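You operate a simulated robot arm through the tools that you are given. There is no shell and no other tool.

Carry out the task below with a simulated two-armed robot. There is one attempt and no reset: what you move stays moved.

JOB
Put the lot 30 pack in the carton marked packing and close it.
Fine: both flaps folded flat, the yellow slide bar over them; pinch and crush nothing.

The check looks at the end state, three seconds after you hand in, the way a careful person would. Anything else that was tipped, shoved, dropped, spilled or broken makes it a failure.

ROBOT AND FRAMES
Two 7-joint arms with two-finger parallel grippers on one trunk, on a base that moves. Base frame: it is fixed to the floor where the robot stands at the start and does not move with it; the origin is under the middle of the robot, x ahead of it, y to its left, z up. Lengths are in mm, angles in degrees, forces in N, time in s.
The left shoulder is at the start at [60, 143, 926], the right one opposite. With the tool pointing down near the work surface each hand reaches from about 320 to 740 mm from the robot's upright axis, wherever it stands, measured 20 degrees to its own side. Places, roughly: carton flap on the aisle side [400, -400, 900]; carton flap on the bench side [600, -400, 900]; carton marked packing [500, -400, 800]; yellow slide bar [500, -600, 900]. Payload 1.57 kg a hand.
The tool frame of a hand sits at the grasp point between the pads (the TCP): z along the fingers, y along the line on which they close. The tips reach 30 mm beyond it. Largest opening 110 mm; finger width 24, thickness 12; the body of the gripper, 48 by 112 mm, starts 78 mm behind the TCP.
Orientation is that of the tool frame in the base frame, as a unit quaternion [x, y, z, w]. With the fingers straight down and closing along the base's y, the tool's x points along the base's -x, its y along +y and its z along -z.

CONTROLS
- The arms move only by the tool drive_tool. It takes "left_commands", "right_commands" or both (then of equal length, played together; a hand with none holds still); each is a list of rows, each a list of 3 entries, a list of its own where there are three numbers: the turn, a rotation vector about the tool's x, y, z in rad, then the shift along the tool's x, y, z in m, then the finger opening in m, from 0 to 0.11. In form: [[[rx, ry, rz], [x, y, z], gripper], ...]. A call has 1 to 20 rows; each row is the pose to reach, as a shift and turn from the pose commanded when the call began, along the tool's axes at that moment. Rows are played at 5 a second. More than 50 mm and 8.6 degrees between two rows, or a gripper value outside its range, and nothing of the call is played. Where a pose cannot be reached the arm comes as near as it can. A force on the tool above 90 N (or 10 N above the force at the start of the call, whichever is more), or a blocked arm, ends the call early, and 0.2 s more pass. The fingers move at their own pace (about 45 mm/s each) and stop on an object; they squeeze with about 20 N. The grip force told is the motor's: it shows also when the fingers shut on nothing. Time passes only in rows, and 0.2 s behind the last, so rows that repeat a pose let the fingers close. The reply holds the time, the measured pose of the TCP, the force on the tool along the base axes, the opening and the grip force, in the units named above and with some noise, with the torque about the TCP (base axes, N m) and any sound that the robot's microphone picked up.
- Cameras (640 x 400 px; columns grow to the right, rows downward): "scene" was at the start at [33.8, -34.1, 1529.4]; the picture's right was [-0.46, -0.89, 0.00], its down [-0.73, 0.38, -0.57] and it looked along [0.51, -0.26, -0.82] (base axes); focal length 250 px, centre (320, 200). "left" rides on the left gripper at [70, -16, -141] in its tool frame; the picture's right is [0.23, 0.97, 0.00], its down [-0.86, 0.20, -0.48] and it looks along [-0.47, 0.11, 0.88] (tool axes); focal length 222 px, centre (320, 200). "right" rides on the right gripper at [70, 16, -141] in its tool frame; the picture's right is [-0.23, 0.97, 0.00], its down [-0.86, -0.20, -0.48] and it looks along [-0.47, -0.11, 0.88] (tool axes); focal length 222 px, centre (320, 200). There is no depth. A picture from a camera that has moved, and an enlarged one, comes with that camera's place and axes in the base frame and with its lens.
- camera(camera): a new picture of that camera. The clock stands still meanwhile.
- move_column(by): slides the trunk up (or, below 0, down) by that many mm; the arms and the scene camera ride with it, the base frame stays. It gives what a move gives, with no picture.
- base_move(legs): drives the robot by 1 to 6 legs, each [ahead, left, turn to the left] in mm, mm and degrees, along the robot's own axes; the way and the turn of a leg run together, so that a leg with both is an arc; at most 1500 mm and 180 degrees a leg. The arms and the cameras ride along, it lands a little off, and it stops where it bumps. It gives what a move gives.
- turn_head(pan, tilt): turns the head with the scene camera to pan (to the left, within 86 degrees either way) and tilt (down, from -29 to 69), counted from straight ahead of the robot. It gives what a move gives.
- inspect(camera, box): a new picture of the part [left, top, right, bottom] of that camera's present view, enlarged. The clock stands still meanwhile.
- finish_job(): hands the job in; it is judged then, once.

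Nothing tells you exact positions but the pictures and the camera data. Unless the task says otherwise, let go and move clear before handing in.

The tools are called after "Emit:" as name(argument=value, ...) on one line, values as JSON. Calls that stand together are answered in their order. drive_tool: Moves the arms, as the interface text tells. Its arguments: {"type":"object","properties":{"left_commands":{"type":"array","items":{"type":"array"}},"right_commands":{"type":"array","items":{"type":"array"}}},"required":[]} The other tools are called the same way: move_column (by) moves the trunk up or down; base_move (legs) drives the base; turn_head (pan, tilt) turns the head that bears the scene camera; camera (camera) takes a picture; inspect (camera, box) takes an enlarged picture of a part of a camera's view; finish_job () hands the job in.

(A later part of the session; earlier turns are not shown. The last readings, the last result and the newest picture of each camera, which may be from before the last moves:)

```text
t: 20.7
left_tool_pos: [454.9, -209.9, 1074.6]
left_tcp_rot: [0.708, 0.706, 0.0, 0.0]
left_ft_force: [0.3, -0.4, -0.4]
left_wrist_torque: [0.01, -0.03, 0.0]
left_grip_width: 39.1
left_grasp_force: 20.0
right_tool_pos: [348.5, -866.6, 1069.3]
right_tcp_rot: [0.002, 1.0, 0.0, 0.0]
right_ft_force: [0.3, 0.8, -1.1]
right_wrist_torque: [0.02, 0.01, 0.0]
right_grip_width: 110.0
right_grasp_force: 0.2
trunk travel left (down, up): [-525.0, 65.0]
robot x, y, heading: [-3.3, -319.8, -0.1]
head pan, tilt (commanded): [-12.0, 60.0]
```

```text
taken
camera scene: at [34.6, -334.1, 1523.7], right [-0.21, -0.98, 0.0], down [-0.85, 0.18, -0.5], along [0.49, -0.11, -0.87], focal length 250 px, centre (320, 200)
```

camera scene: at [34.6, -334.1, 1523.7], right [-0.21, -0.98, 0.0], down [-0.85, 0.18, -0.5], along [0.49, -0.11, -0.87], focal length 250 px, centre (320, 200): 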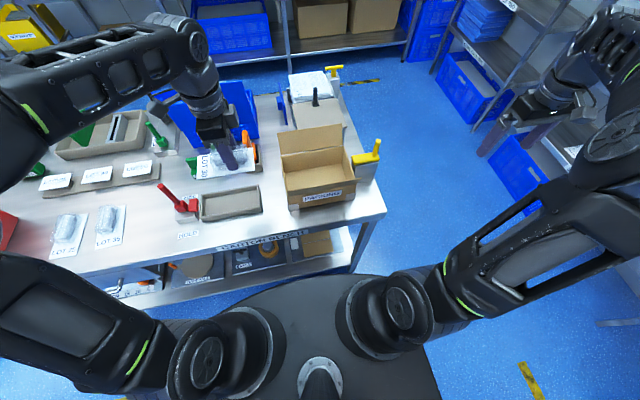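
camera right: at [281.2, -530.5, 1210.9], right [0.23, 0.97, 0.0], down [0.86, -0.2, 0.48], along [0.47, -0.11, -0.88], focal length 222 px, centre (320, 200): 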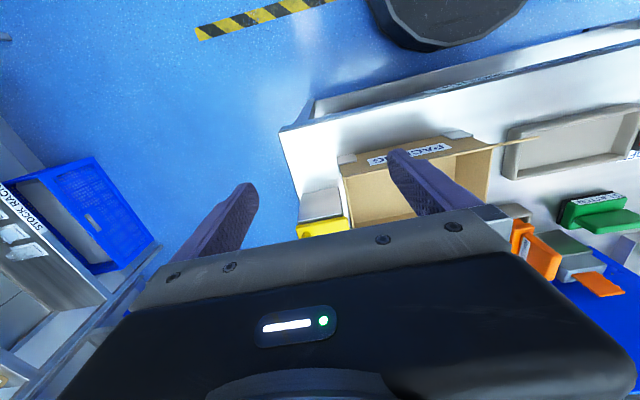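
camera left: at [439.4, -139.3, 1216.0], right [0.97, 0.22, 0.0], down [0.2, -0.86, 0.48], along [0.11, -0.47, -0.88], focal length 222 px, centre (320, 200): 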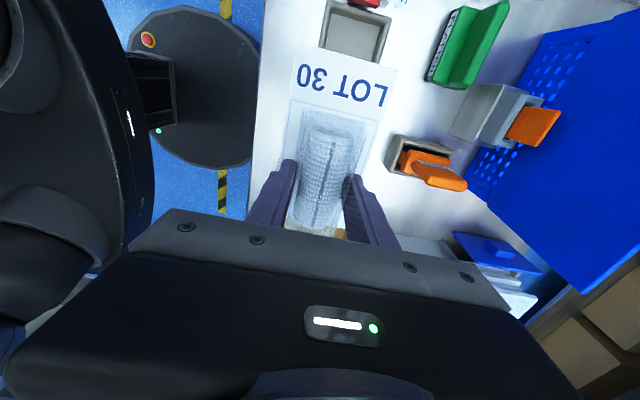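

The turn worked: tool x now points along base +y and tool y along base +x. I'll carry the pack level over the carton centre.

Emit:
drive_tool(left_commands=[[[0, 0, 0], [-0.03, 0.006, 0], 0.038], [[0, 0, 0], [-0.07, 0.012, 0], 0.038], [[0, 0, 0], [-0.11, 0.018, 0], 0.038], [[0, 0, 0], [-0.15, 0.024, 0], 0.038], [[0, 0, 0], [-0.19, 0.03, 0], 0.038], [[0, 0, 0], [-0.22, 0.034, 0], 0.038], [[0, 0, 0], [-0.2325, 0.034, 0], 0.038], [[0, 0, 0], [-0.2325, 0.034, 0], 0.038]])

Emit:
camera(camera="left")

Emit:
inspect(camera="scene", box=[240, 60, 400, 220])

```text
t: 22.5
left_tool_pos: [485.1, -397.7, 1076.7]
left_tcp_rot: [0.708, 0.706, 0.0, 0.001]
left_ft_force: [-0.6, -0.5, 1.0]
left_wrist_torque: [0.0, -0.02, 0.03]
left_grip_width: 39.2
left_grasp_force: 12.4
left hand out of reach, approached as far as the arm can: row 6, 7, 8
right_tool_pos: [348.1, -866.4, 1070.0]
right_tcp_rot: [0.002, 1.0, 0.0, 0.0]
right_ft_force: [-0.3, 0.1, 0.3]
right_wrist_torque: [-0.03, 0.03, 0.01]
right_grip_width: 109.9
right_grasp_force: 0.1
trunk travel left (down, up): [-525.0, 65.0]
robot x, y, heading: [-0.6, -315.3, -0.1]
head pan, tilt (commanded): [-12.0, 60.0]
```

```text
taken
camera left: at [468.6, -327.5, 1216.5], right [0.97, 0.23, 0.0], down [0.2, -0.85, 0.48], along [0.11, -0.47, -0.88], focal length 222 px, centre (320, 200)
```

left: 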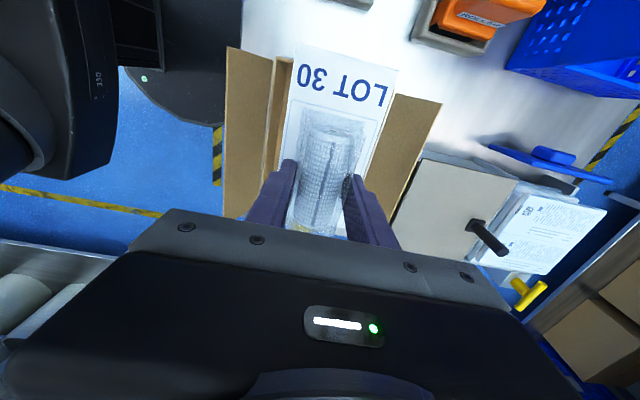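

```text
2.50 times, centred on (320, 140) of scene
camera zoom: at [34.7, -333.6, 1523.7], right [-0.21, -0.98, 0.0], down [-0.85, 0.18, -0.5], along [0.49, -0.11, -0.87], focal length 625 px, centre (320, 350)
```

zoom: 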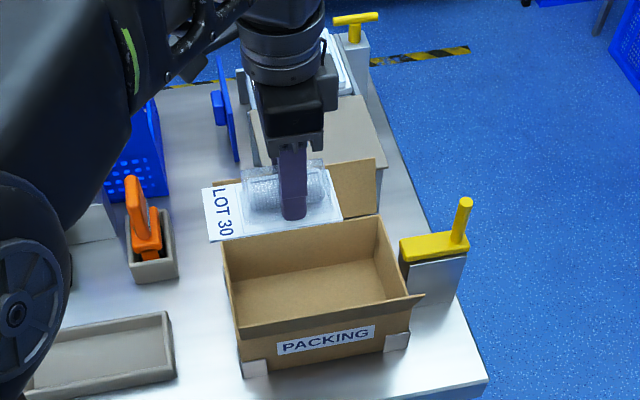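

The left arm ran out of reach at this height. I'll drive the base another 80 mm to the right with the pack held well above the flaps.

Emit:
base_move(legs=[[0, -80, 0]])

Emit:
drive_tool(left_commands=[[[0, 0, 0], [0.012, 0, 0], 0.038], [[0, 0, 0], [0.012, 0, 0], 0.038]])

Emit:
camera(camera="left")

Emit:
camera(camera="scene")

```text
t: 23.6
left_tool_pos: [483.7, -479.5, 1074.9]
left_tcp_rot: [0.707, 0.707, 0.002, 0.001]
left_ft_force: [0.3, 0.0, -0.9]
left_wrist_torque: [0.07, -0.01, -0.02]
left_grip_width: 39.3
left_grasp_force: 5.7
right_tool_pos: [349.3, -947.9, 1068.8]
right_tcp_rot: [0.001, 1.0, 0.0, 0.0]
right_ft_force: [0.4, -1.4, 0.0]
right_wrist_torque: [0.05, 0.03, 0.0]
right_grip_width: 110.0
right_grasp_force: 0.1
trunk travel left (down, up): [-525.0, 65.0]
robot x, y, heading: [-0.9, -397.9, -0.0]
head pan, tilt (commanded): [-12.0, 60.0]
```

```text
t: 24.2
left_tool_pos: [483.3, -464.5, 1076.8]
left_tcp_rot: [0.708, 0.707, 0.0, 0.001]
left_ft_force: [-0.2, 0.3, 0.2]
left_wrist_torque: [-0.02, 0.01, 0.0]
left_grip_width: 38.9
left_grasp_force: 15.1
right_tool_pos: [349.2, -946.5, 1070.0]
right_tcp_rot: [0.001, 1.0, 0.0, 0.0]
right_ft_force: [0.0, 0.6, -0.3]
right_wrist_torque: [-0.03, -0.02, -0.01]
right_grip_width: 109.9
right_grasp_force: 0.1
trunk travel left (down, up): [-525.0, 65.0]
robot x, y, heading: [-1.3, -399.6, -0.1]
head pan, tilt (commanded): [-12.0, 60.0]
```

```text
taken
camera left: at [468.3, -394.9, 1216.9], right [0.97, 0.23, 0.0], down [0.2, -0.86, 0.48], along [0.11, -0.47, -0.88], focal length 222 px, centre (320, 200)
```

left: 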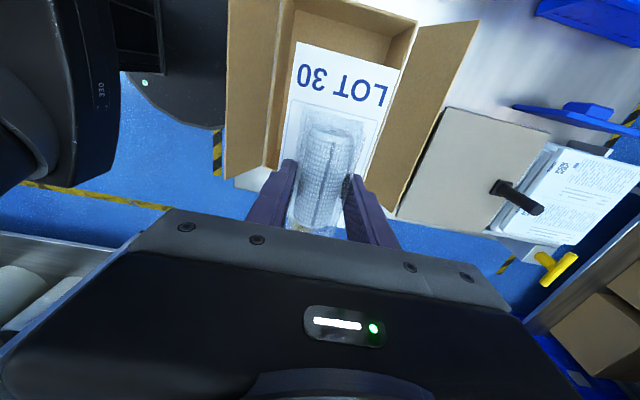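

```text
taken
camera scene: at [34.5, -414.0, 1523.7], right [-0.21, -0.98, 0.0], down [-0.85, 0.18, -0.5], along [0.49, -0.1, -0.87], focal length 250 px, centre (320, 200)
```

scene: 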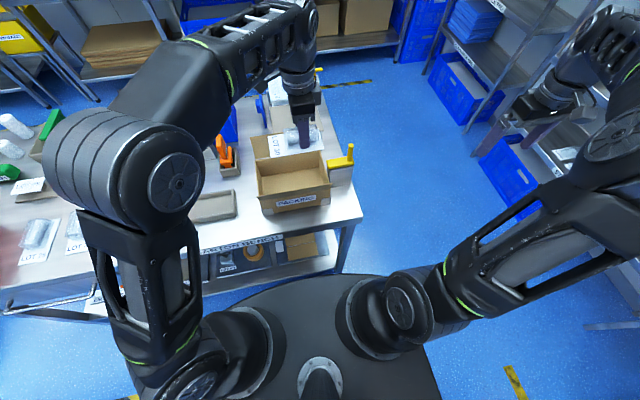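

The pack is over the carton and the projections agree with my measurements. I'll firm the grip a little and centre the card at x≈490, then go down to just above the flap tips and check.

Emit:
drive_tool(left_commands=[[[0, 0, 0], [0.011, 0.003, 0], 0.035], [[0, 0, 0], [0.022, 0.0065, 0], 0.035], [[0, 0, 0], [0.022, 0.0065, 0.02], 0.035], [[0, 0, 0], [0.022, 0.0065, 0.045], 0.035], [[0, 0, 0], [0.022, 0.0065, 0.045], 0.035]])

Emit:
camera(camera="left")

Emit:
inspect(camera="scene", box=[230, 90, 370, 220])

```text
t: 25.4
left_tool_pos: [490.2, -443.8, 1030.4]
left_tcp_rot: [0.708, 0.706, 0.0, 0.001]
left_ft_force: [-0.3, -0.1, 0.3]
left_wrist_torque: [0.0, 0.02, 0.03]
left_grip_width: 38.9
left_grasp_force: 19.7
right_tool_pos: [349.5, -947.2, 1069.6]
right_tcp_rot: [0.0, 1.0, 0.0, 0.0]
right_ft_force: [0.1, -0.4, 0.1]
right_wrist_torque: [-0.01, 0.02, -0.01]
right_grip_width: 110.0
right_grasp_force: 0.0
trunk travel left (down, up): [-525.0, 65.0]
robot x, y, heading: [0.1, -399.0, 0.1]
head pan, tilt (commanded): [-12.0, 60.0]
```

```text
taken
camera left: at [474.6, -372.8, 1171.3], right [0.97, 0.23, 0.0], down [0.2, -0.85, 0.48], along [0.11, -0.47, -0.88], focal length 222 px, centre (320, 200)
```

left: 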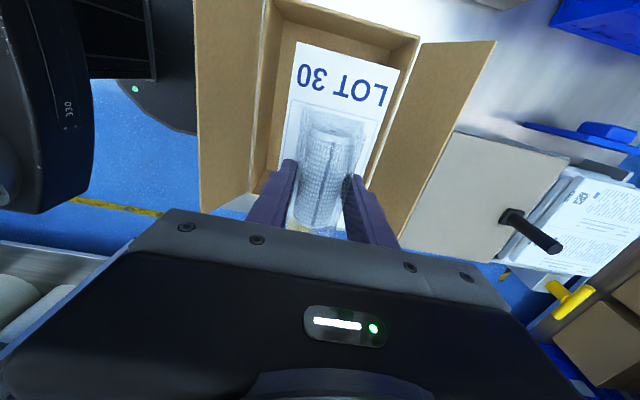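

```text
3.08 times, centred on (300, 155) of scene
camera zoom: at [34.3, -413.9, 1523.7], right [-0.21, -0.98, 0.0], down [-0.85, 0.18, -0.5], along [0.49, -0.1, -0.87], focal length 769 px, centre (382, 338)
```

zoom: 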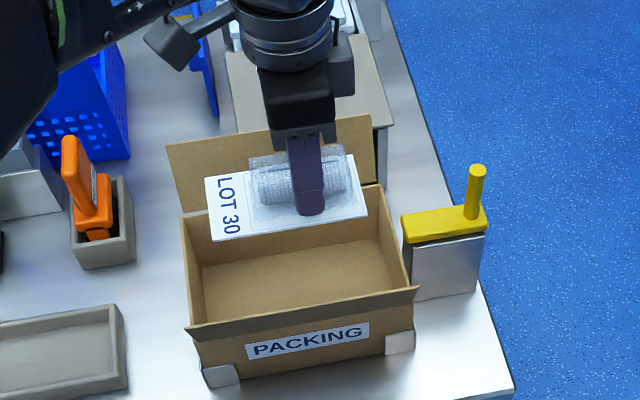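

The card is centred over the opening. I'll lower it into the carton partway and check the side clearances.

Emit:
drive_tool(left_commands=[[[0, 0, 0], [0, 0, 0.025], 0.035], [[0, 0, 0], [0, 0, 0.05], 0.035], [[0, 0, 0], [0, 0, 0.075], 0.035], [[0, 0, 0], [0, 0, 0.1], 0.035], [[0, 0, 0], [0, 0, 0.12], 0.035], [[0, 0, 0], [0, 0, 0.135], 0.035]])

Emit:
camera(camera="left")

Emit:
inspect(camera="scene", box=[230, 90, 370, 220])

```text
t: 26.8
left_tool_pos: [490.3, -443.1, 894.9]
left_tcp_rot: [0.707, 0.707, 0.0, 0.001]
left_ft_force: [-1.0, 0.5, 0.5]
left_wrist_torque: [-0.01, 0.02, 0.01]
left_grip_width: 38.8
left_grasp_force: 20.2
right_tool_pos: [349.4, -945.8, 1068.7]
right_tcp_rot: [0.001, 1.0, 0.0, 0.0]
right_ft_force: [-0.2, 0.7, 0.3]
right_wrist_torque: [0.01, -0.02, 0.0]
right_grip_width: 110.1
right_grasp_force: 0.0
trunk travel left (down, up): [-525.0, 65.0]
robot x, y, heading: [-1.3, -397.8, -0.0]
head pan, tilt (commanded): [-12.0, 60.0]
```

```text
taken
camera left: at [474.9, -373.8, 1035.5], right [0.97, 0.23, 0.0], down [0.2, -0.85, 0.48], along [0.11, -0.47, -0.88], focal length 222 px, centre (320, 200)
```

left: 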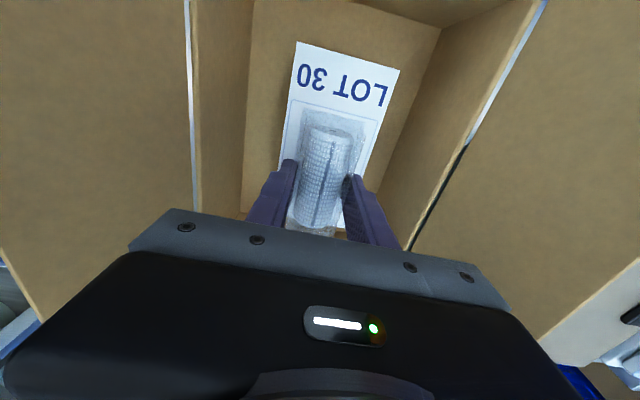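

```text
3.08 times, centred on (300, 155) of scene
camera zoom: at [34.7, -413.8, 1523.7], right [-0.21, -0.98, 0.0], down [-0.85, 0.18, -0.5], along [0.49, -0.1, -0.87], focal length 769 px, centre (382, 338)
```

zoom: 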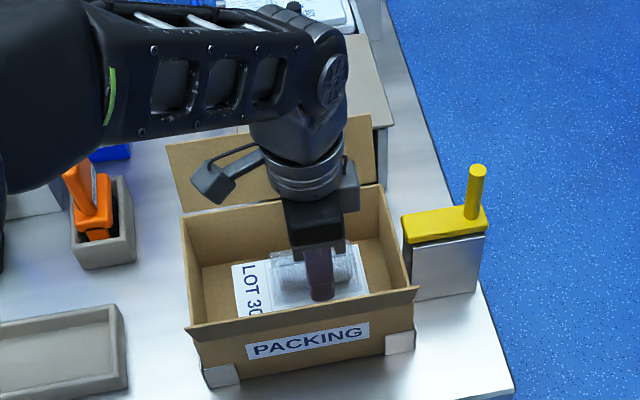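

Clear on all sides. I'll ease it down in small steps and watch for floor contact.

Emit:
drive_tool(left_commands=[[[0, 0, 0], [0, 0, 0.012], 0.035], [[0, 0, 0], [0, 0, 0.022], 0.035], [[0, 0, 0], [0, 0, 0.03], 0.035], [[0, 0, 0], [0, 0, 0.03], 0.035]])

Emit:
drive_tool(left_commands=[[[0, 0, 0], [0, 0, 0.003], 0.035], [[0, 0, 0], [0, 0, 0.003], 0.035]])

```text
t: 27.8
left_tool_pos: [492.1, -443.9, 865.6]
left_tcp_rot: [0.707, 0.707, 0.0, 0.001]
left_ft_force: [-0.6, -0.9, -0.6]
left_wrist_torque: [0.02, -0.02, 0.0]
left_grip_width: 39.0
left_grasp_force: 19.8
right_tool_pos: [349.4, -946.7, 1068.7]
right_tcp_rot: [0.001, 1.0, 0.0, 0.0]
right_ft_force: [-0.6, 0.2, 0.7]
right_wrist_torque: [0.01, 0.02, -0.03]
right_grip_width: 109.8
right_grasp_force: 0.0
trunk travel left (down, up): [-525.0, 65.0]
robot x, y, heading: [-1.5, -401.8, -0.1]
head pan, tilt (commanded): [-12.0, 60.0]
```

```text
t: 28.4
left_tool_pos: [492.5, -443.0, 862.6]
left_tcp_rot: [0.708, 0.707, 0.0, 0.002]
left_ft_force: [-0.3, -0.4, -0.6]
left_wrist_torque: [0.02, -0.04, -0.02]
left_grip_width: 38.7
left_grasp_force: 19.7
right_tool_pos: [348.7, -946.0, 1069.4]
right_tcp_rot: [0.001, 1.0, 0.0, -0.001]
right_ft_force: [-0.6, -0.6, 0.4]
right_wrist_torque: [0.02, 0.02, 0.01]
right_grip_width: 110.0
right_grasp_force: 0.0
trunk travel left (down, up): [-525.0, 65.0]
robot x, y, heading: [-5.5, -399.8, 0.2]
head pan, tilt (commanded): [-12.0, 60.0]
```

Emit:
drive_tool(left_commands=[[[0, 0, 0], [0, 0, 0.003], 0.035], [[0, 0, 0], [0, 0, 0.003], 0.035]])

Emit:
camera(camera="left")

```text
t: 29.0
left_tool_pos: [491.5, -443.8, 861.0]
left_tcp_rot: [0.708, 0.706, 0.0, 0.003]
left_ft_force: [0.6, 1.7, 11.9]
left_wrist_torque: [0.42, 0.23, -0.04]
left_grip_width: 38.9
left_grasp_force: 20.0
right_tool_pos: [348.6, -946.2, 1070.0]
right_tcp_rot: [0.001, 1.0, 0.0, 0.0]
right_ft_force: [0.3, -0.2, -0.2]
right_wrist_torque: [-0.02, 0.0, 0.02]
right_grip_width: 109.9
right_grasp_force: 0.1
trunk travel left (down, up): [-525.0, 65.0]
robot x, y, heading: [1.3, -399.0, -0.1]
head pan, tilt (commanded): [-12.0, 60.0]
```

```text
taken
camera left: at [475.5, -373.2, 1001.6], right [0.97, 0.23, 0.0], down [0.2, -0.85, 0.48], along [0.11, -0.47, -0.88], focal length 222 px, centre (320, 200)
```

left: 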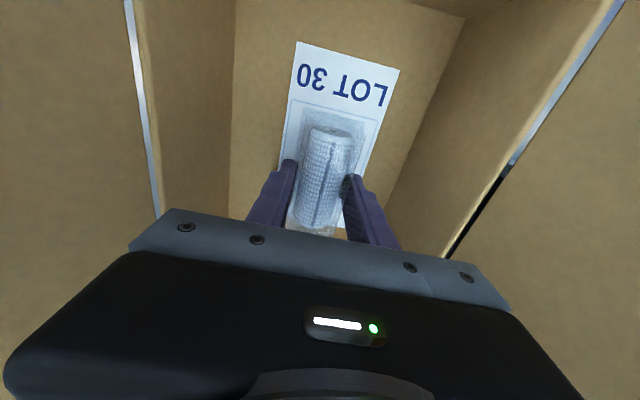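

It touched the floor with about 12 N. I'll relieve that, open gently to 65 mm and lift straight out.

Emit:
drive_tool(left_commands=[[[0, 0, 0], [0, 0, -0.001], 0.035], [[0, 0, 0], [0, 0, -0.001], 0.045], [[0, 0, 0], [0, 0, -0.001], 0.055], [[0, 0, 0], [0, 0, -0.001], 0.065], [[0, 0, 0], [0, 0, -0.001], 0.065]])

Emit:
drive_tool(left_commands=[[[0, 0, 0], [0, 0, -0.01], 0.065], [[0, 0, 0], [0, 0, -0.03], 0.065], [[0, 0, 0], [0, 0, -0.06], 0.065], [[0, 0, 0], [0, 0, -0.1], 0.065], [[0, 0, 0], [0, 0, -0.14], 0.065], [[0, 0, 0], [0, 0, -0.18], 0.065], [[0, 0, 0], [0, 0, -0.2], 0.065]])

Emit:
camera(camera="left")

Emit:
inspect(camera="scene", box=[230, 90, 370, 220])

```text
t: 30.2
left_tool_pos: [492.4, -444.4, 860.6]
left_tcp_rot: [0.708, 0.706, 0.001, 0.001]
left_ft_force: [-0.6, -0.3, -0.4]
left_wrist_torque: [0.02, 0.01, -0.01]
left_grip_width: 64.8
left_grasp_force: 0.1
right_tool_pos: [348.9, -945.6, 1070.0]
right_tcp_rot: [0.001, 1.0, 0.001, 0.0]
right_ft_force: [-1.0, 0.5, -0.3]
right_wrist_torque: [-0.02, 0.01, -0.02]
right_grip_width: 110.1
right_grasp_force: 0.0
trunk travel left (down, up): [-525.0, 65.0]
robot x, y, heading: [-3.7, -397.1, -0.1]
head pan, tilt (commanded): [-12.0, 60.0]
```

```text
t: 31.8
left_tool_pos: [489.6, -444.4, 1062.4]
left_tcp_rot: [0.707, 0.707, 0.0, 0.001]
left_ft_force: [0.8, 0.4, 0.3]
left_wrist_torque: [0.0, -0.01, -0.02]
left_grip_width: 65.0
left_grasp_force: 0.0
right_tool_pos: [348.8, -945.9, 1068.6]
right_tcp_rot: [0.001, 1.0, -0.001, -0.001]
right_ft_force: [-0.2, 0.4, -0.2]
right_wrist_torque: [0.02, 0.03, -0.02]
right_grip_width: 109.9
right_grasp_force: 0.0
trunk travel left (down, up): [-525.0, 65.0]
robot x, y, heading: [1.9, -397.9, -0.4]
head pan, tilt (commanded): [-12.0, 60.0]
```

```text
taken
camera left: at [473.0, -373.5, 1202.4], right [0.97, 0.22, 0.0], down [0.2, -0.86, 0.48], along [0.11, -0.47, -0.88], focal length 222 px, centre (320, 200)
```

left: 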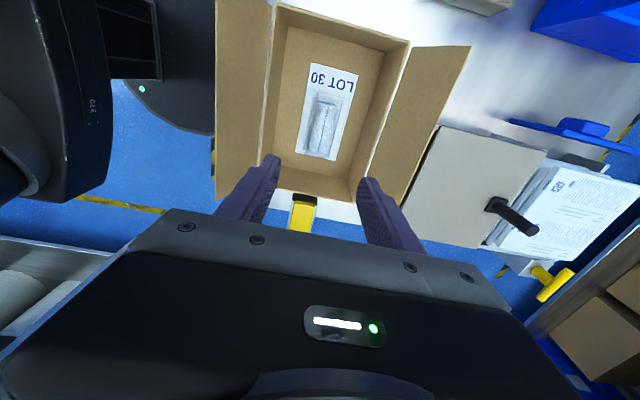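

```text
3.08 times, centred on (300, 155) of scene
camera zoom: at [34.4, -413.9, 1523.6], right [-0.21, -0.98, 0.0], down [-0.85, 0.18, -0.5], along [0.49, -0.1, -0.87], focal length 769 px, centre (382, 338)
```

zoom: 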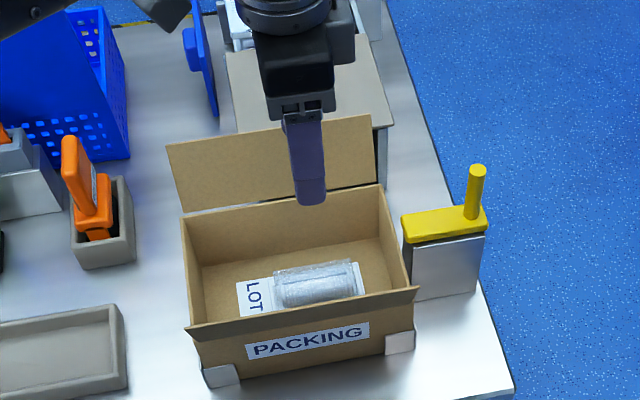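

The pack lies flat in the carton. Before folding, I'll look closely at the flaps, hinges and bar from this viewpoint.

Emit:
inspect(camera="left", box=[200, 0, 480, 240])

Emit:
inspect(camera="scene", box=[255, 115, 365, 215])

Emit:
inspect(camera="scene", box=[310, 130, 370, 190])

```text
1.67 times, centred on (340, 120) of left
camera zoom: at [473.0, -373.5, 1202.4], right [0.97, 0.22, 0.0], down [0.2, -0.86, 0.48], along [0.11, -0.47, -0.88], focal length 370 px, centre (287, 333)
```

zoom: 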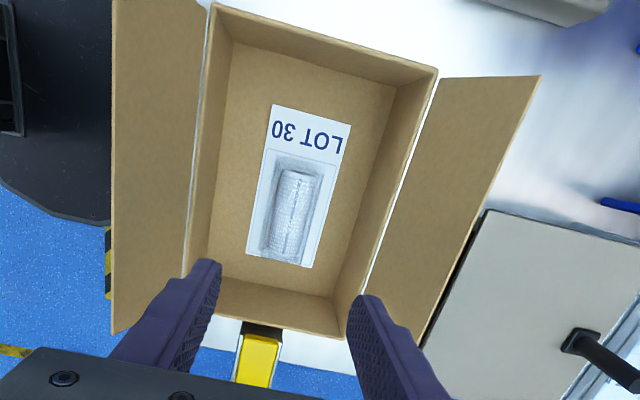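

```text
4.00 times, centred on (310, 165) of scene
camera zoom: at [34.4, -413.9, 1523.6], right [-0.21, -0.98, 0.0], down [-0.85, 0.18, -0.5], along [0.49, -0.1, -0.87], focal length 1000 px, centre (360, 340)
```

zoom: 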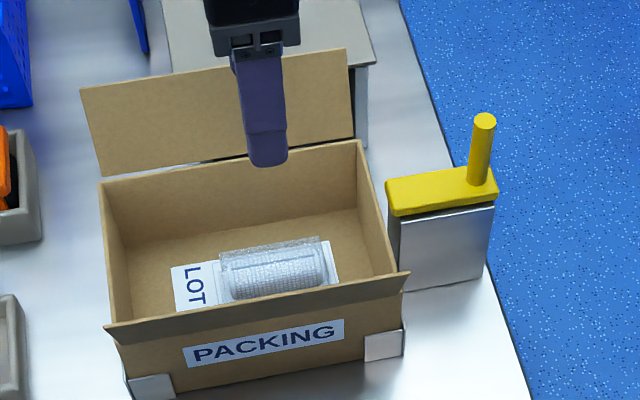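

```text
6.67 times, centred on (340, 160) of scene
camera zoom: at [34.4, -413.9, 1523.6], right [-0.21, -0.98, 0.0], down [-0.85, 0.18, -0.5], along [0.49, -0.1, -0.87], focal length 1666 px, centre (187, 467)
```

zoom: 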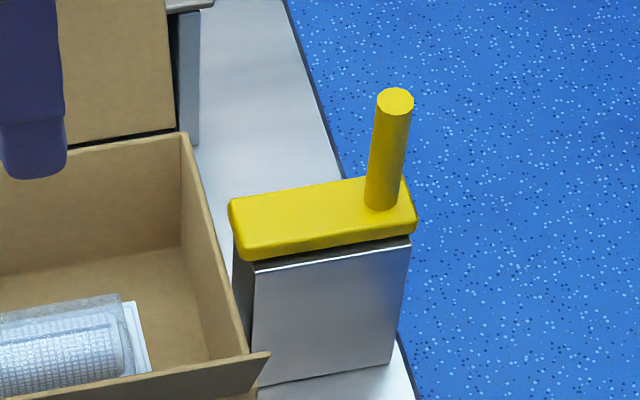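

The lid of the grey box behind the carton has its edge near x 624 at z 926, so there's room behind the far flap. My plan is for the right hand to fold and hold the far flap, and the left to fold the near one. The left then spans both flaps while the right slides the bar. I'll raise the trunk for reach and bring the left hand back over the near side.

Emit:
move_column(by=60)

Emit:
drive_tool(left_commands=[[[0, 0, 0], [0.02, -0.03, 0], 0.04], [[0, 0, 0], [0.04, -0.06, 0], 0.02], [[0, 0, 0], [0.06, -0.095, 0], 0.0], [[0, 0, 0], [0.08, -0.125, 0], 0.0], [[0, 0, 0], [0.08, -0.138, 0.02], 0.0], [[0, 0, 0], [0.08, -0.138, 0.02], 0.0]])

Emit:
camera(camera="scene")

Emit:
camera(camera="right")

```text
t: 32.8
left_tool_pos: [489.8, -444.0, 1119.7]
left_tcp_rot: [0.708, 0.706, -0.001, 0.001]
left_ft_force: [0.5, 0.0, -0.4]
left_wrist_torque: [0.02, 0.03, 0.02]
left_grip_width: 65.0
left_grasp_force: 0.0
right_tool_pos: [350.3, -945.9, 1130.3]
right_tcp_rot: [0.001, 1.0, 0.0, 0.0]
right_ft_force: [-0.6, 1.2, -0.6]
right_wrist_torque: [-0.02, 0.02, -0.03]
right_grip_width: 109.8
right_grasp_force: 0.1
trunk travel left (down, up): [-585.0, 5.0]
robot x, y, heading: [-0.1, -396.3, -0.1]
head pan, tilt (commanded): [-12.0, 60.0]
```

```text
t: 34.2
left_tool_pos: [353.0, -365.2, 1102.0]
left_tcp_rot: [0.708, 0.706, 0.0, 0.001]
left_ft_force: [-0.4, -0.4, -0.5]
left_wrist_torque: [0.01, 0.02, 0.01]
left_grip_width: 0.3
left_grasp_force: 19.7
right_tool_pos: [349.1, -945.8, 1130.9]
right_tcp_rot: [0.002, 1.0, 0.0, 0.001]
right_ft_force: [-1.1, 0.6, -0.4]
right_wrist_torque: [-0.01, -0.02, 0.01]
right_grip_width: 110.0
right_grasp_force: 0.2
trunk travel left (down, up): [-585.0, 5.0]
robot x, y, heading: [-1.4, -400.9, -0.1]
head pan, tilt (commanded): [-12.0, 60.0]
```

```text
taken
camera scene: at [34.2, -413.6, 1583.7], right [-0.21, -0.98, 0.0], down [-0.85, 0.18, -0.5], along [0.49, -0.11, -0.87], focal length 250 px, centre (320, 200)
```

scene: 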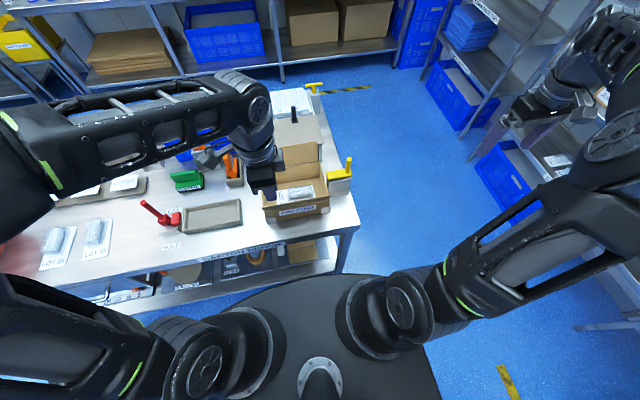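

```text
taken
camera right: at [279.1, -929.9, 1271.0], right [0.23, 0.97, 0.0], down [0.85, -0.2, 0.48], along [0.47, -0.11, -0.88], focal length 222 px, centre (320, 200)
```

right: 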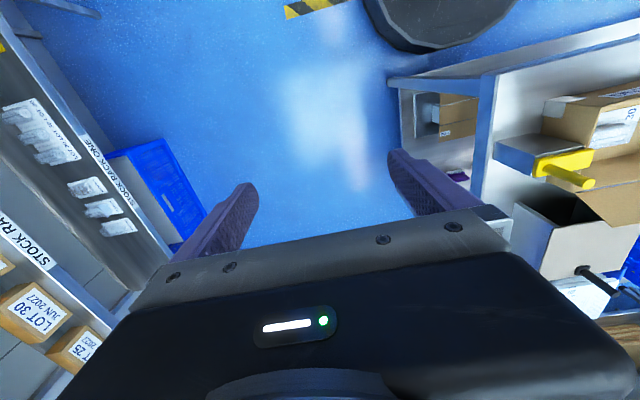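

The left hand is parked beyond the near flap, closed and high. Now I'll bring the right hand around the right end of the bench, closed, to behind the far flap.

Emit:
drive_tool(right_commands=[[[0, 0, 0], [-0.03, 0.03, 0.01], 0.06], [[0, 0, 0], [-0.06, 0.06, 0.02], 0.03], [[0, 0, 0], [-0.09, 0.09, 0.03], 0.0], [[0, 0, 0], [-0.12, 0.12, 0.04], 0.0], [[0, 0, 0], [-0.15, 0.15, 0.05], 0.0], [[0, 0, 0], [-0.18, 0.18, 0.06], 0.0], [[0, 0, 0], [-0.21, 0.21, 0.07], 0.0], [[0, 0, 0], [-0.24, 0.24, 0.08], 0.0], [[0, 0, 0], [-0.267, 0.266, 0.09], 0.0], [[0, 0, 0], [-0.267, 0.266, 0.09], 0.0]])

Emit:
camera(camera="right")

Emit:
inspect(camera="scene", box=[230, 70, 410, 230])

```text
t: 36.4
left_tool_pos: [352.5, -365.4, 1101.6]
left_tcp_rot: [0.708, 0.707, 0.0, 0.0]
left_ft_force: [-0.6, 0.5, -0.8]
left_wrist_torque: [-0.01, -0.02, 0.01]
left_grip_width: 0.0
left_grasp_force: 19.8
right_tool_pos: [617.0, -678.4, 1038.7]
right_tcp_rot: [0.002, 1.0, 0.001, 0.0]
right_ft_force: [0.2, -0.4, -0.2]
right_wrist_torque: [0.02, 0.0, 0.03]
right_grip_width: 0.0
right_grasp_force: 20.0
trunk travel left (down, up): [-585.0, 5.0]
robot x, y, heading: [1.6, -402.2, 0.2]
head pan, tilt (commanded): [-12.0, 60.0]
```

```text
taken
camera right: at [545.9, -662.4, 1180.4], right [0.23, 0.97, 0.0], down [0.85, -0.2, 0.48], along [0.47, -0.11, -0.88], focal length 222 px, centre (320, 200)
```

right: 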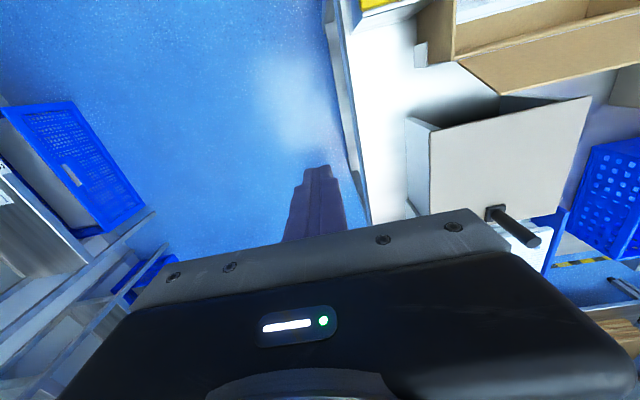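

```text
2.50 times, centred on (320, 150) of scene
camera zoom: at [33.7, -414.1, 1583.7], right [-0.21, -0.98, 0.0], down [-0.85, 0.18, -0.5], along [0.49, -0.1, -0.87], focal length 625 px, centre (320, 325)
```

zoom: 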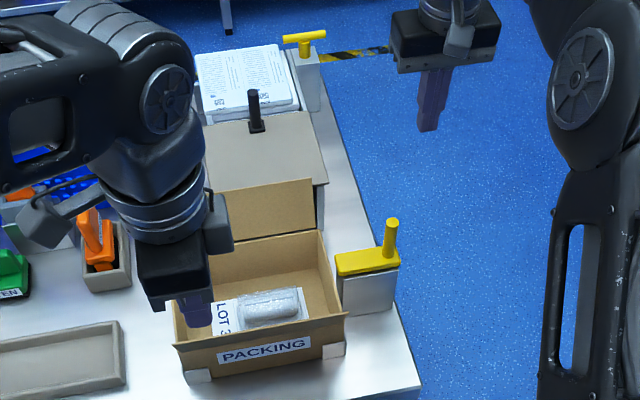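

The lid edge behind the flap checks out at x≈629 and z≈920, and the far flap's tip is near (590, z 979). I'll lower the right hand to z 985 and slide it in behind the flap with clearance on both sides.

Emit:
drive_tool(right_commands=[[[0, 0, 0], [0, 0, 0.025], 0.0], [[0, 0, 0], [0, 0, 0.053], 0.0], [[0, 0, 0], [0, 0.04, 0.053], 0.0], [[0, 0, 0], [0, 0.08, 0.053], 0.0], [[0, 0, 0], [0, 0.12, 0.053], 0.0], [[0, 0, 0], [0, 0.15, 0.053], 0.0], [[0, 0, 0], [0, 0.18, 0.053], 0.0], [[0, 0, 0], [0, 0.188, 0.053], 0.0], [[0, 0, 0], [0, 0.188, 0.053], 0.0]])

Emit:
camera(camera="right")

Emit:
inspect(camera="scene", box=[230, 70, 410, 230])

```text
t: 38.4
left_tool_pos: [353.0, -364.6, 1101.5]
left_tcp_rot: [0.707, 0.707, 0.0, 0.002]
left_ft_force: [0.7, -0.6, -0.2]
left_wrist_torque: [0.02, 0.06, -0.03]
left_grip_width: 0.0
left_grasp_force: 20.3
right_tool_pos: [616.3, -491.4, 987.5]
right_tcp_rot: [0.001, 1.0, 0.0, 0.0]
right_ft_force: [0.1, -0.5, 0.2]
right_wrist_torque: [0.0, 0.01, -0.02]
right_grip_width: 0.0
right_grasp_force: 19.9
trunk travel left (down, up): [-585.0, 5.0]
robot x, y, heading: [-6.1, -403.1, -0.1]
head pan, tilt (commanded): [-12.0, 60.0]
```

```text
taken
camera right: at [546.6, -475.6, 1128.0], right [0.23, 0.97, 0.0], down [0.85, -0.2, 0.48], along [0.47, -0.11, -0.88], focal length 222 px, centre (320, 200)
```

right: 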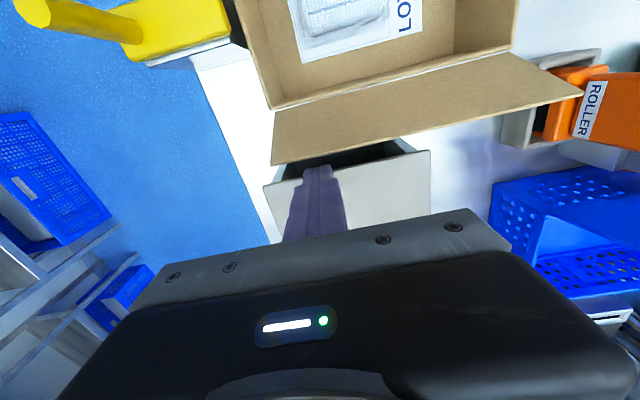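

```text
2.50 times, centred on (320, 150) of scene
camera zoom: at [34.5, -413.5, 1583.7], right [-0.21, -0.98, 0.0], down [-0.85, 0.18, -0.5], along [0.49, -0.11, -0.87], focal length 625 px, centre (320, 325)
```

zoom: 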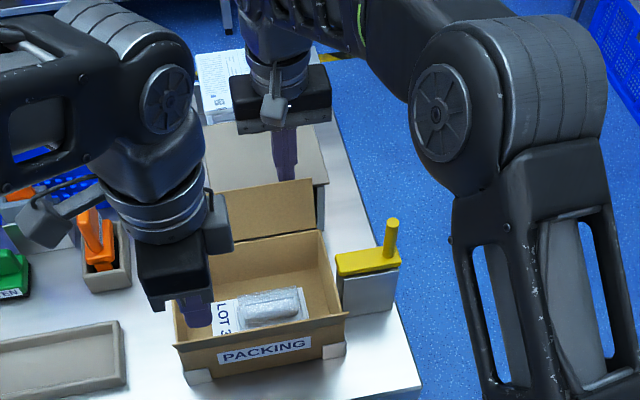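

The closed fingertips are behind the far flap, well above the lid. I'll start folding it inward along an arc about its hinge, up to about 45°.

Emit:
drive_tool(right_commands=[[[0, 0, 0], [0.016, 0, 0], 0.0], [[0, 0, 0], [0.028, 0, 0], 0.0], [[0, 0, 0], [0.041, 0, 0], 0.0], [[0, 0, 0], [0.055, 0, 0.0], 0.0], [[0, 0, 0], [0.067, 0, 0.0045], 0.0], [[0, 0, 0], [0.078, 0, 0.0125], 0.0]])

Emit:
camera(camera="right")

Emit:
inspect(camera="scene", box=[230, 70, 410, 230])

```text
t: 39.8
left_tool_pos: [352.6, -364.3, 1103.1]
left_tcp_rot: [0.707, 0.707, 0.0, 0.001]
left_ft_force: [0.3, 0.8, 0.0]
left_wrist_torque: [-0.01, 0.01, 0.0]
left_grip_width: 0.0
left_grasp_force: 20.0
right_tool_pos: [537.5, -491.1, 973.7]
right_tcp_rot: [0.002, 1.0, 0.001, -0.001]
right_ft_force: [0.6, 0.5, -0.6]
right_wrist_torque: [0.01, -0.03, 0.05]
right_grip_width: 0.0
right_grasp_force: 19.9
trunk travel left (down, up): [-585.0, 5.0]
robot x, y, heading: [-0.6, -398.0, -0.3]
head pan, tilt (commanded): [-12.0, 60.0]
```

```text
taken
camera right: at [468.1, -475.6, 1115.5], right [0.23, 0.97, 0.0], down [0.85, -0.2, 0.48], along [0.47, -0.11, -0.88], focal length 222 px, centre (320, 200)
```

right: 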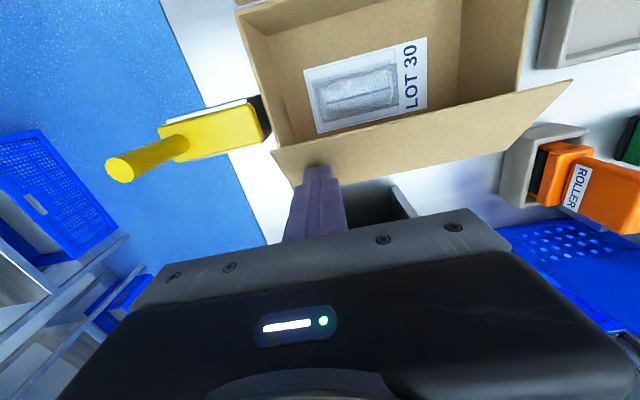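

```text
2.50 times, centred on (320, 150) of scene
camera zoom: at [34.3, -413.8, 1583.7], right [-0.21, -0.98, 0.0], down [-0.85, 0.18, -0.5], along [0.49, -0.1, -0.87], focal length 625 px, centre (320, 325)
```

zoom: 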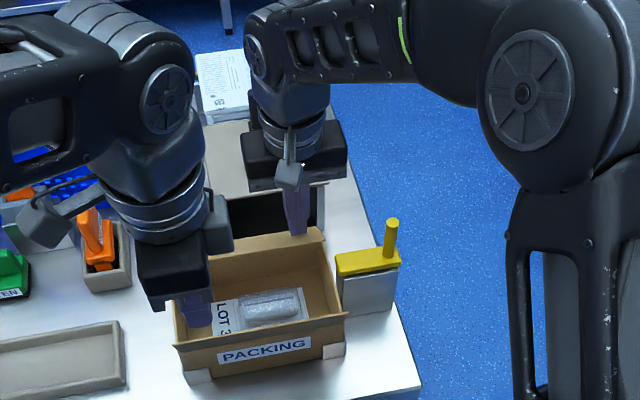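

The flap is swinging in with almost no force. I'll continue the arc to nearly flat.

Emit:
drive_tool(right_commands=[[[0, 0, 0], [0.004, 0, 0.005], 0.0], [[0, 0, 0], [0.008, 0, 0.01], 0.0], [[0, 0, 0], [0.011, 0, 0.017], 0.0], [[0, 0, 0], [0.013, 0, 0.023], 0.0], [[0, 0, 0], [0.015, 0, 0.029], 0.0], [[0, 0, 0], [0.015, 0, 0.029], 0.0]])

Emit:
camera(camera="right")

Emit:
inspect(camera="scene", box=[250, 110, 370, 220])

```text
t: 41.2
left_tool_pos: [351.6, -364.5, 1102.5]
left_tcp_rot: [0.708, 0.706, 0.001, 0.002]
left_ft_force: [-0.1, -0.3, -0.7]
left_wrist_torque: [-0.02, 0.04, 0.0]
left_grip_width: 0.0
left_grasp_force: 19.6
right_tool_pos: [523.7, -493.2, 946.1]
right_tcp_rot: [0.0, 1.0, 0.0, 0.0]
right_ft_force: [0.0, -0.2, 0.0]
right_wrist_torque: [0.01, 0.01, 0.01]
right_grip_width: 0.3
right_grasp_force: 20.0
trunk travel left (down, up): [-585.0, 5.0]
robot x, y, heading: [-0.4, -397.7, 0.1]
head pan, tilt (commanded): [-12.0, 60.0]
```

```text
taken
camera right: at [453.8, -476.7, 1087.0], right [0.23, 0.97, 0.0], down [0.85, -0.2, 0.48], along [0.47, -0.11, -0.88], focal length 222 px, centre (320, 200)
```

right: 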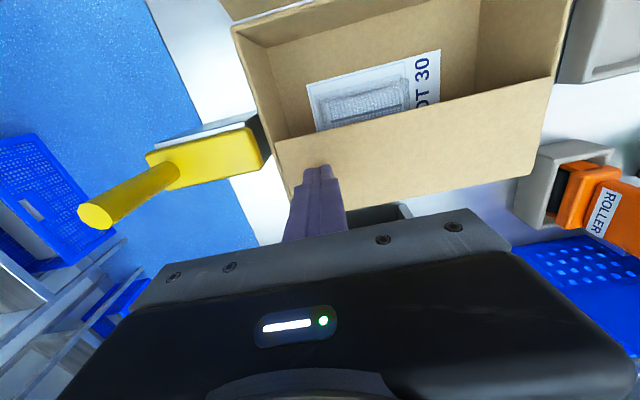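

```text
3.64 times, centred on (310, 165) of scene
camera zoom: at [34.5, -413.7, 1583.7], right [-0.21, -0.98, 0.0], down [-0.85, 0.18, -0.5], along [0.49, -0.1, -0.87], focal length 909 px, centre (356, 327)
```

zoom: 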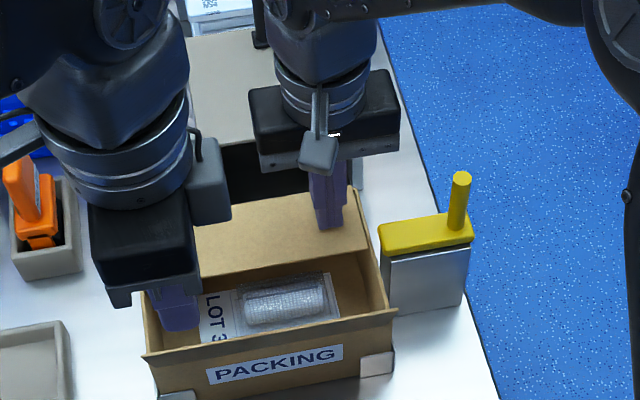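

The far flap is almost flat with its free edge near x≈489. I'll lower a few millimetres more to feel for the flat position.

Emit:
drive_tool(right_commands=[[[0, 0, 0], [0, 0, 0.002], 0.0], [[0, 0, 0], [0, 0, 0.003], 0.0], [[0, 0, 0], [0, 0, 0.003], 0.0]])

Emit:
inspect(camera="right", box=[220, 0, 600, 240])

Emit:
inspect(camera="left", box=[200, 0, 640, 240])

```text
t: 42.0
left_tool_pos: [350.1, -364.5, 1101.9]
left_tcp_rot: [0.708, 0.706, 0.001, 0.002]
left_ft_force: [-0.7, 0.6, 0.4]
left_wrist_torque: [-0.04, -0.02, 0.0]
left_grip_width: 0.4
left_grasp_force: 19.9
right_tool_pos: [523.6, -492.3, 946.0]
right_tcp_rot: [0.002, 1.0, 0.001, 0.002]
right_ft_force: [-0.7, -4.9, 28.1]
right_wrist_torque: [-0.14, -0.26, 0.05]
right_grip_width: 0.0
right_grasp_force: 20.1
trunk travel left (down, up): [-585.0, 5.0]
robot x, y, heading: [-0.5, -396.6, -0.1]
head pan, tilt (commanded): [-12.0, 60.0]
```

```text
1.67 times, centred on (410, 120) of right
camera zoom: at [452.8, -476.8, 1086.2], right [0.23, 0.97, 0.0], down [0.85, -0.2, 0.48], along [0.47, -0.11, -0.88], focal length 370 px, centre (170, 333)
```

zoom: 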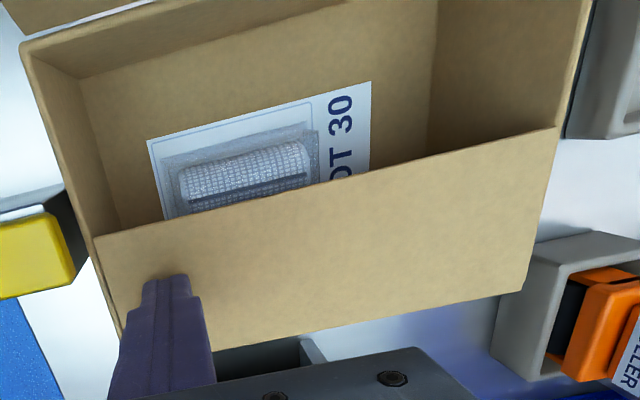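

```text
1.45 times, centred on (420, 120) of left
camera zoom: at [334.9, -294.8, 1243.7], right [0.97, 0.23, 0.0], down [0.2, -0.85, 0.48], along [0.11, -0.47, -0.88], focal length 323 px, centre (174, 316)
```

zoom: 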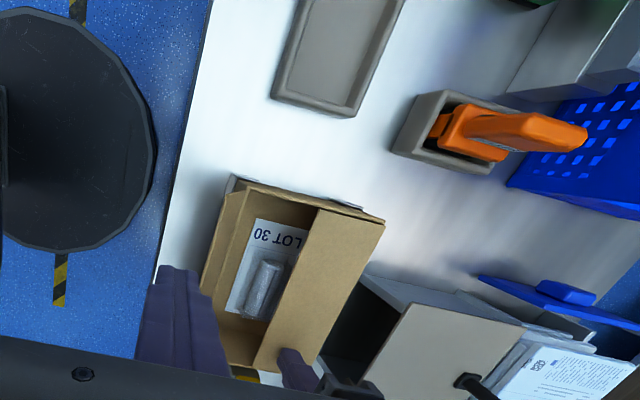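

The flap is flat: contact at tip z≈916 with 28 N. I'll ease off right away and lift a little to see whether it springs back.

Emit:
drive_tool(right_commands=[[[0, 0, 0], [0, 0, -0.003], 0.0], [[0, 0, 0], [0, 0, -0.008], 0.0], [[0, 0, 0], [0, 0, -0.013], 0.0], [[0, 0, 0], [0, 0, -0.018], 0.0], [[0, 0, 0], [0, 0, -0.018], 0.0]])

Emit:
inspect(camera="right", box=[220, 0, 600, 240])

Emit:
inspect(camera="scene", box=[250, 110, 370, 220])

```text
t: 43.2
left_tool_pos: [352.6, -365.2, 1103.0]
left_tcp_rot: [0.708, 0.707, 0.0, 0.001]
left_ft_force: [0.1, -0.5, -0.4]
left_wrist_torque: [-0.02, 0.0, -0.02]
left_grip_width: 0.0
left_grasp_force: 19.7
right_tool_pos: [523.5, -492.4, 959.8]
right_tcp_rot: [0.001, 1.0, -0.001, 0.001]
right_ft_force: [0.2, 1.1, 0.5]
right_wrist_torque: [0.0, 0.0, 0.01]
right_grip_width: 0.0
right_grasp_force: 20.2
trunk travel left (down, up): [-585.0, 5.0]
robot x, y, heading: [-0.8, -400.2, -0.1]
head pan, tilt (commanded): [-12.0, 60.0]
```

```text
1.67 times, centred on (410, 120) of right
camera zoom: at [454.1, -476.2, 1101.6], right [0.23, 0.97, 0.0], down [0.85, -0.2, 0.48], along [0.47, -0.11, -0.88], focal length 370 px, centre (170, 333)
```

zoom: 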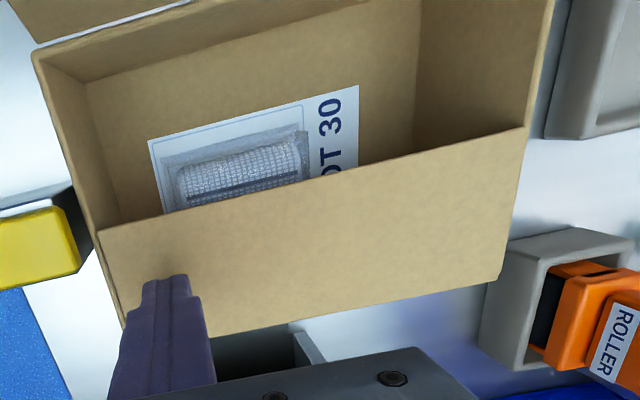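

```text
3.64 times, centred on (310, 165) of scene
camera zoom: at [34.6, -413.7, 1583.6], right [-0.21, -0.98, 0.0], down [-0.85, 0.18, -0.5], along [0.49, -0.1, -0.87], focal length 909 px, centre (356, 327)
```

zoom: 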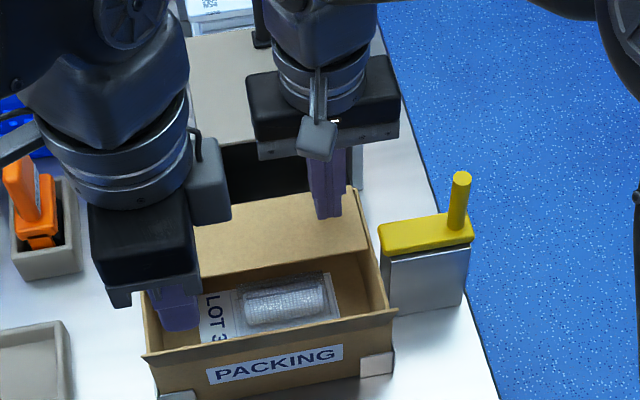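

The far flap stays flat by itself, with its edge at x≈488. I'll move the right hand up and aside, then lower the closed left hand outside the near flap.

Emit:
drive_tool(right_commands=[[[0, 0, 0], [0, 0, -0.03], 0.0], [[0, 0, 0], [0, -0.02, -0.06], 0.0], [[0, 0, 0], [0, -0.04, -0.08], 0.0], [[0, 0, 0], [0, -0.04, -0.08], 0.0]], left_commands=[[[0, 0, 0], [0, 0, 0.03], 0.0], [[0, 0, 0], [0, 0, 0.06], 0.0], [[0, 0, 0], [0, 0, 0.09], 0.0], [[0, 0, 0], [0, 0, 0.115], 0.0]])

Emit:
camera(camera="left")

Emit:
inspect(camera="scene", box=[250, 110, 370, 220])

Emit:
camera(camera="right")

```text
t: 44.2
left_tool_pos: [353.1, -364.2, 987.3]
left_tcp_rot: [0.708, 0.706, 0.0, 0.001]
left_ft_force: [0.2, 0.1, -0.3]
left_wrist_torque: [-0.03, 0.01, 0.01]
left_grip_width: 0.0
left_grasp_force: 20.5
right_tool_pos: [525.0, -534.8, 1040.3]
right_tcp_rot: [0.0, 1.0, 0.0, 0.0]
right_ft_force: [0.9, 0.4, 0.4]
right_wrist_torque: [-0.02, -0.03, 0.0]
right_grip_width: 0.0
right_grasp_force: 20.0
trunk travel left (down, up): [-585.0, 5.0]
robot x, y, heading: [-0.7, -397.9, 0.1]
head pan, tilt (commanded): [-12.0, 60.0]
```

```text
taken
camera left: at [337.0, -293.8, 1127.5], right [0.97, 0.23, 0.0], down [0.2, -0.85, 0.48], along [0.11, -0.47, -0.88], focal length 222 px, centre (320, 200)
```

left: 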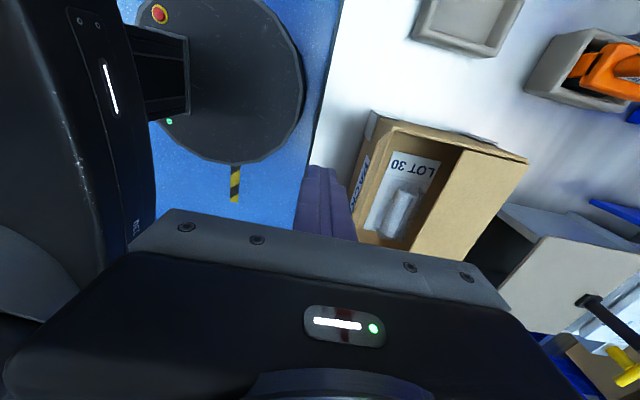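

```text
3.64 times, centred on (310, 165) of scene
camera zoom: at [35.0, -413.7, 1583.7], right [-0.21, -0.98, 0.0], down [-0.85, 0.18, -0.5], along [0.49, -0.1, -0.87], focal length 909 px, centre (356, 327)
```

zoom: 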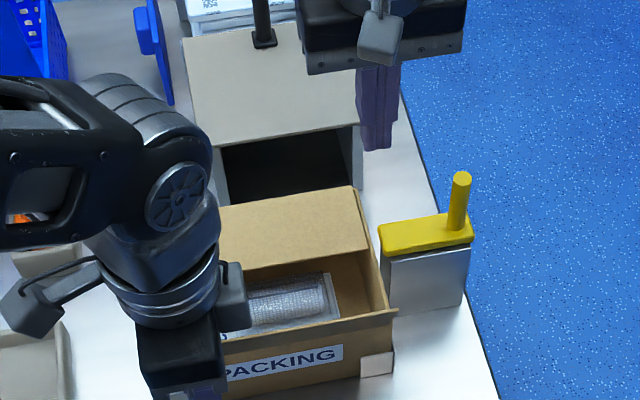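

```text
taken
camera right: at [454.2, -518.1, 1181.8], right [0.23, 0.97, 0.0], down [0.85, -0.2, 0.48], along [0.47, -0.11, -0.88], focal length 222 px, centre (320, 200)
```

right: 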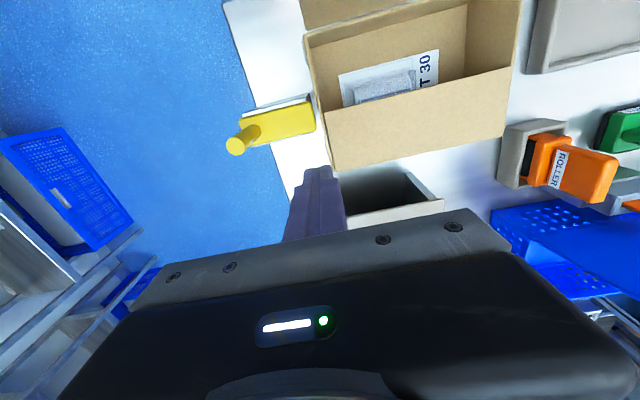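

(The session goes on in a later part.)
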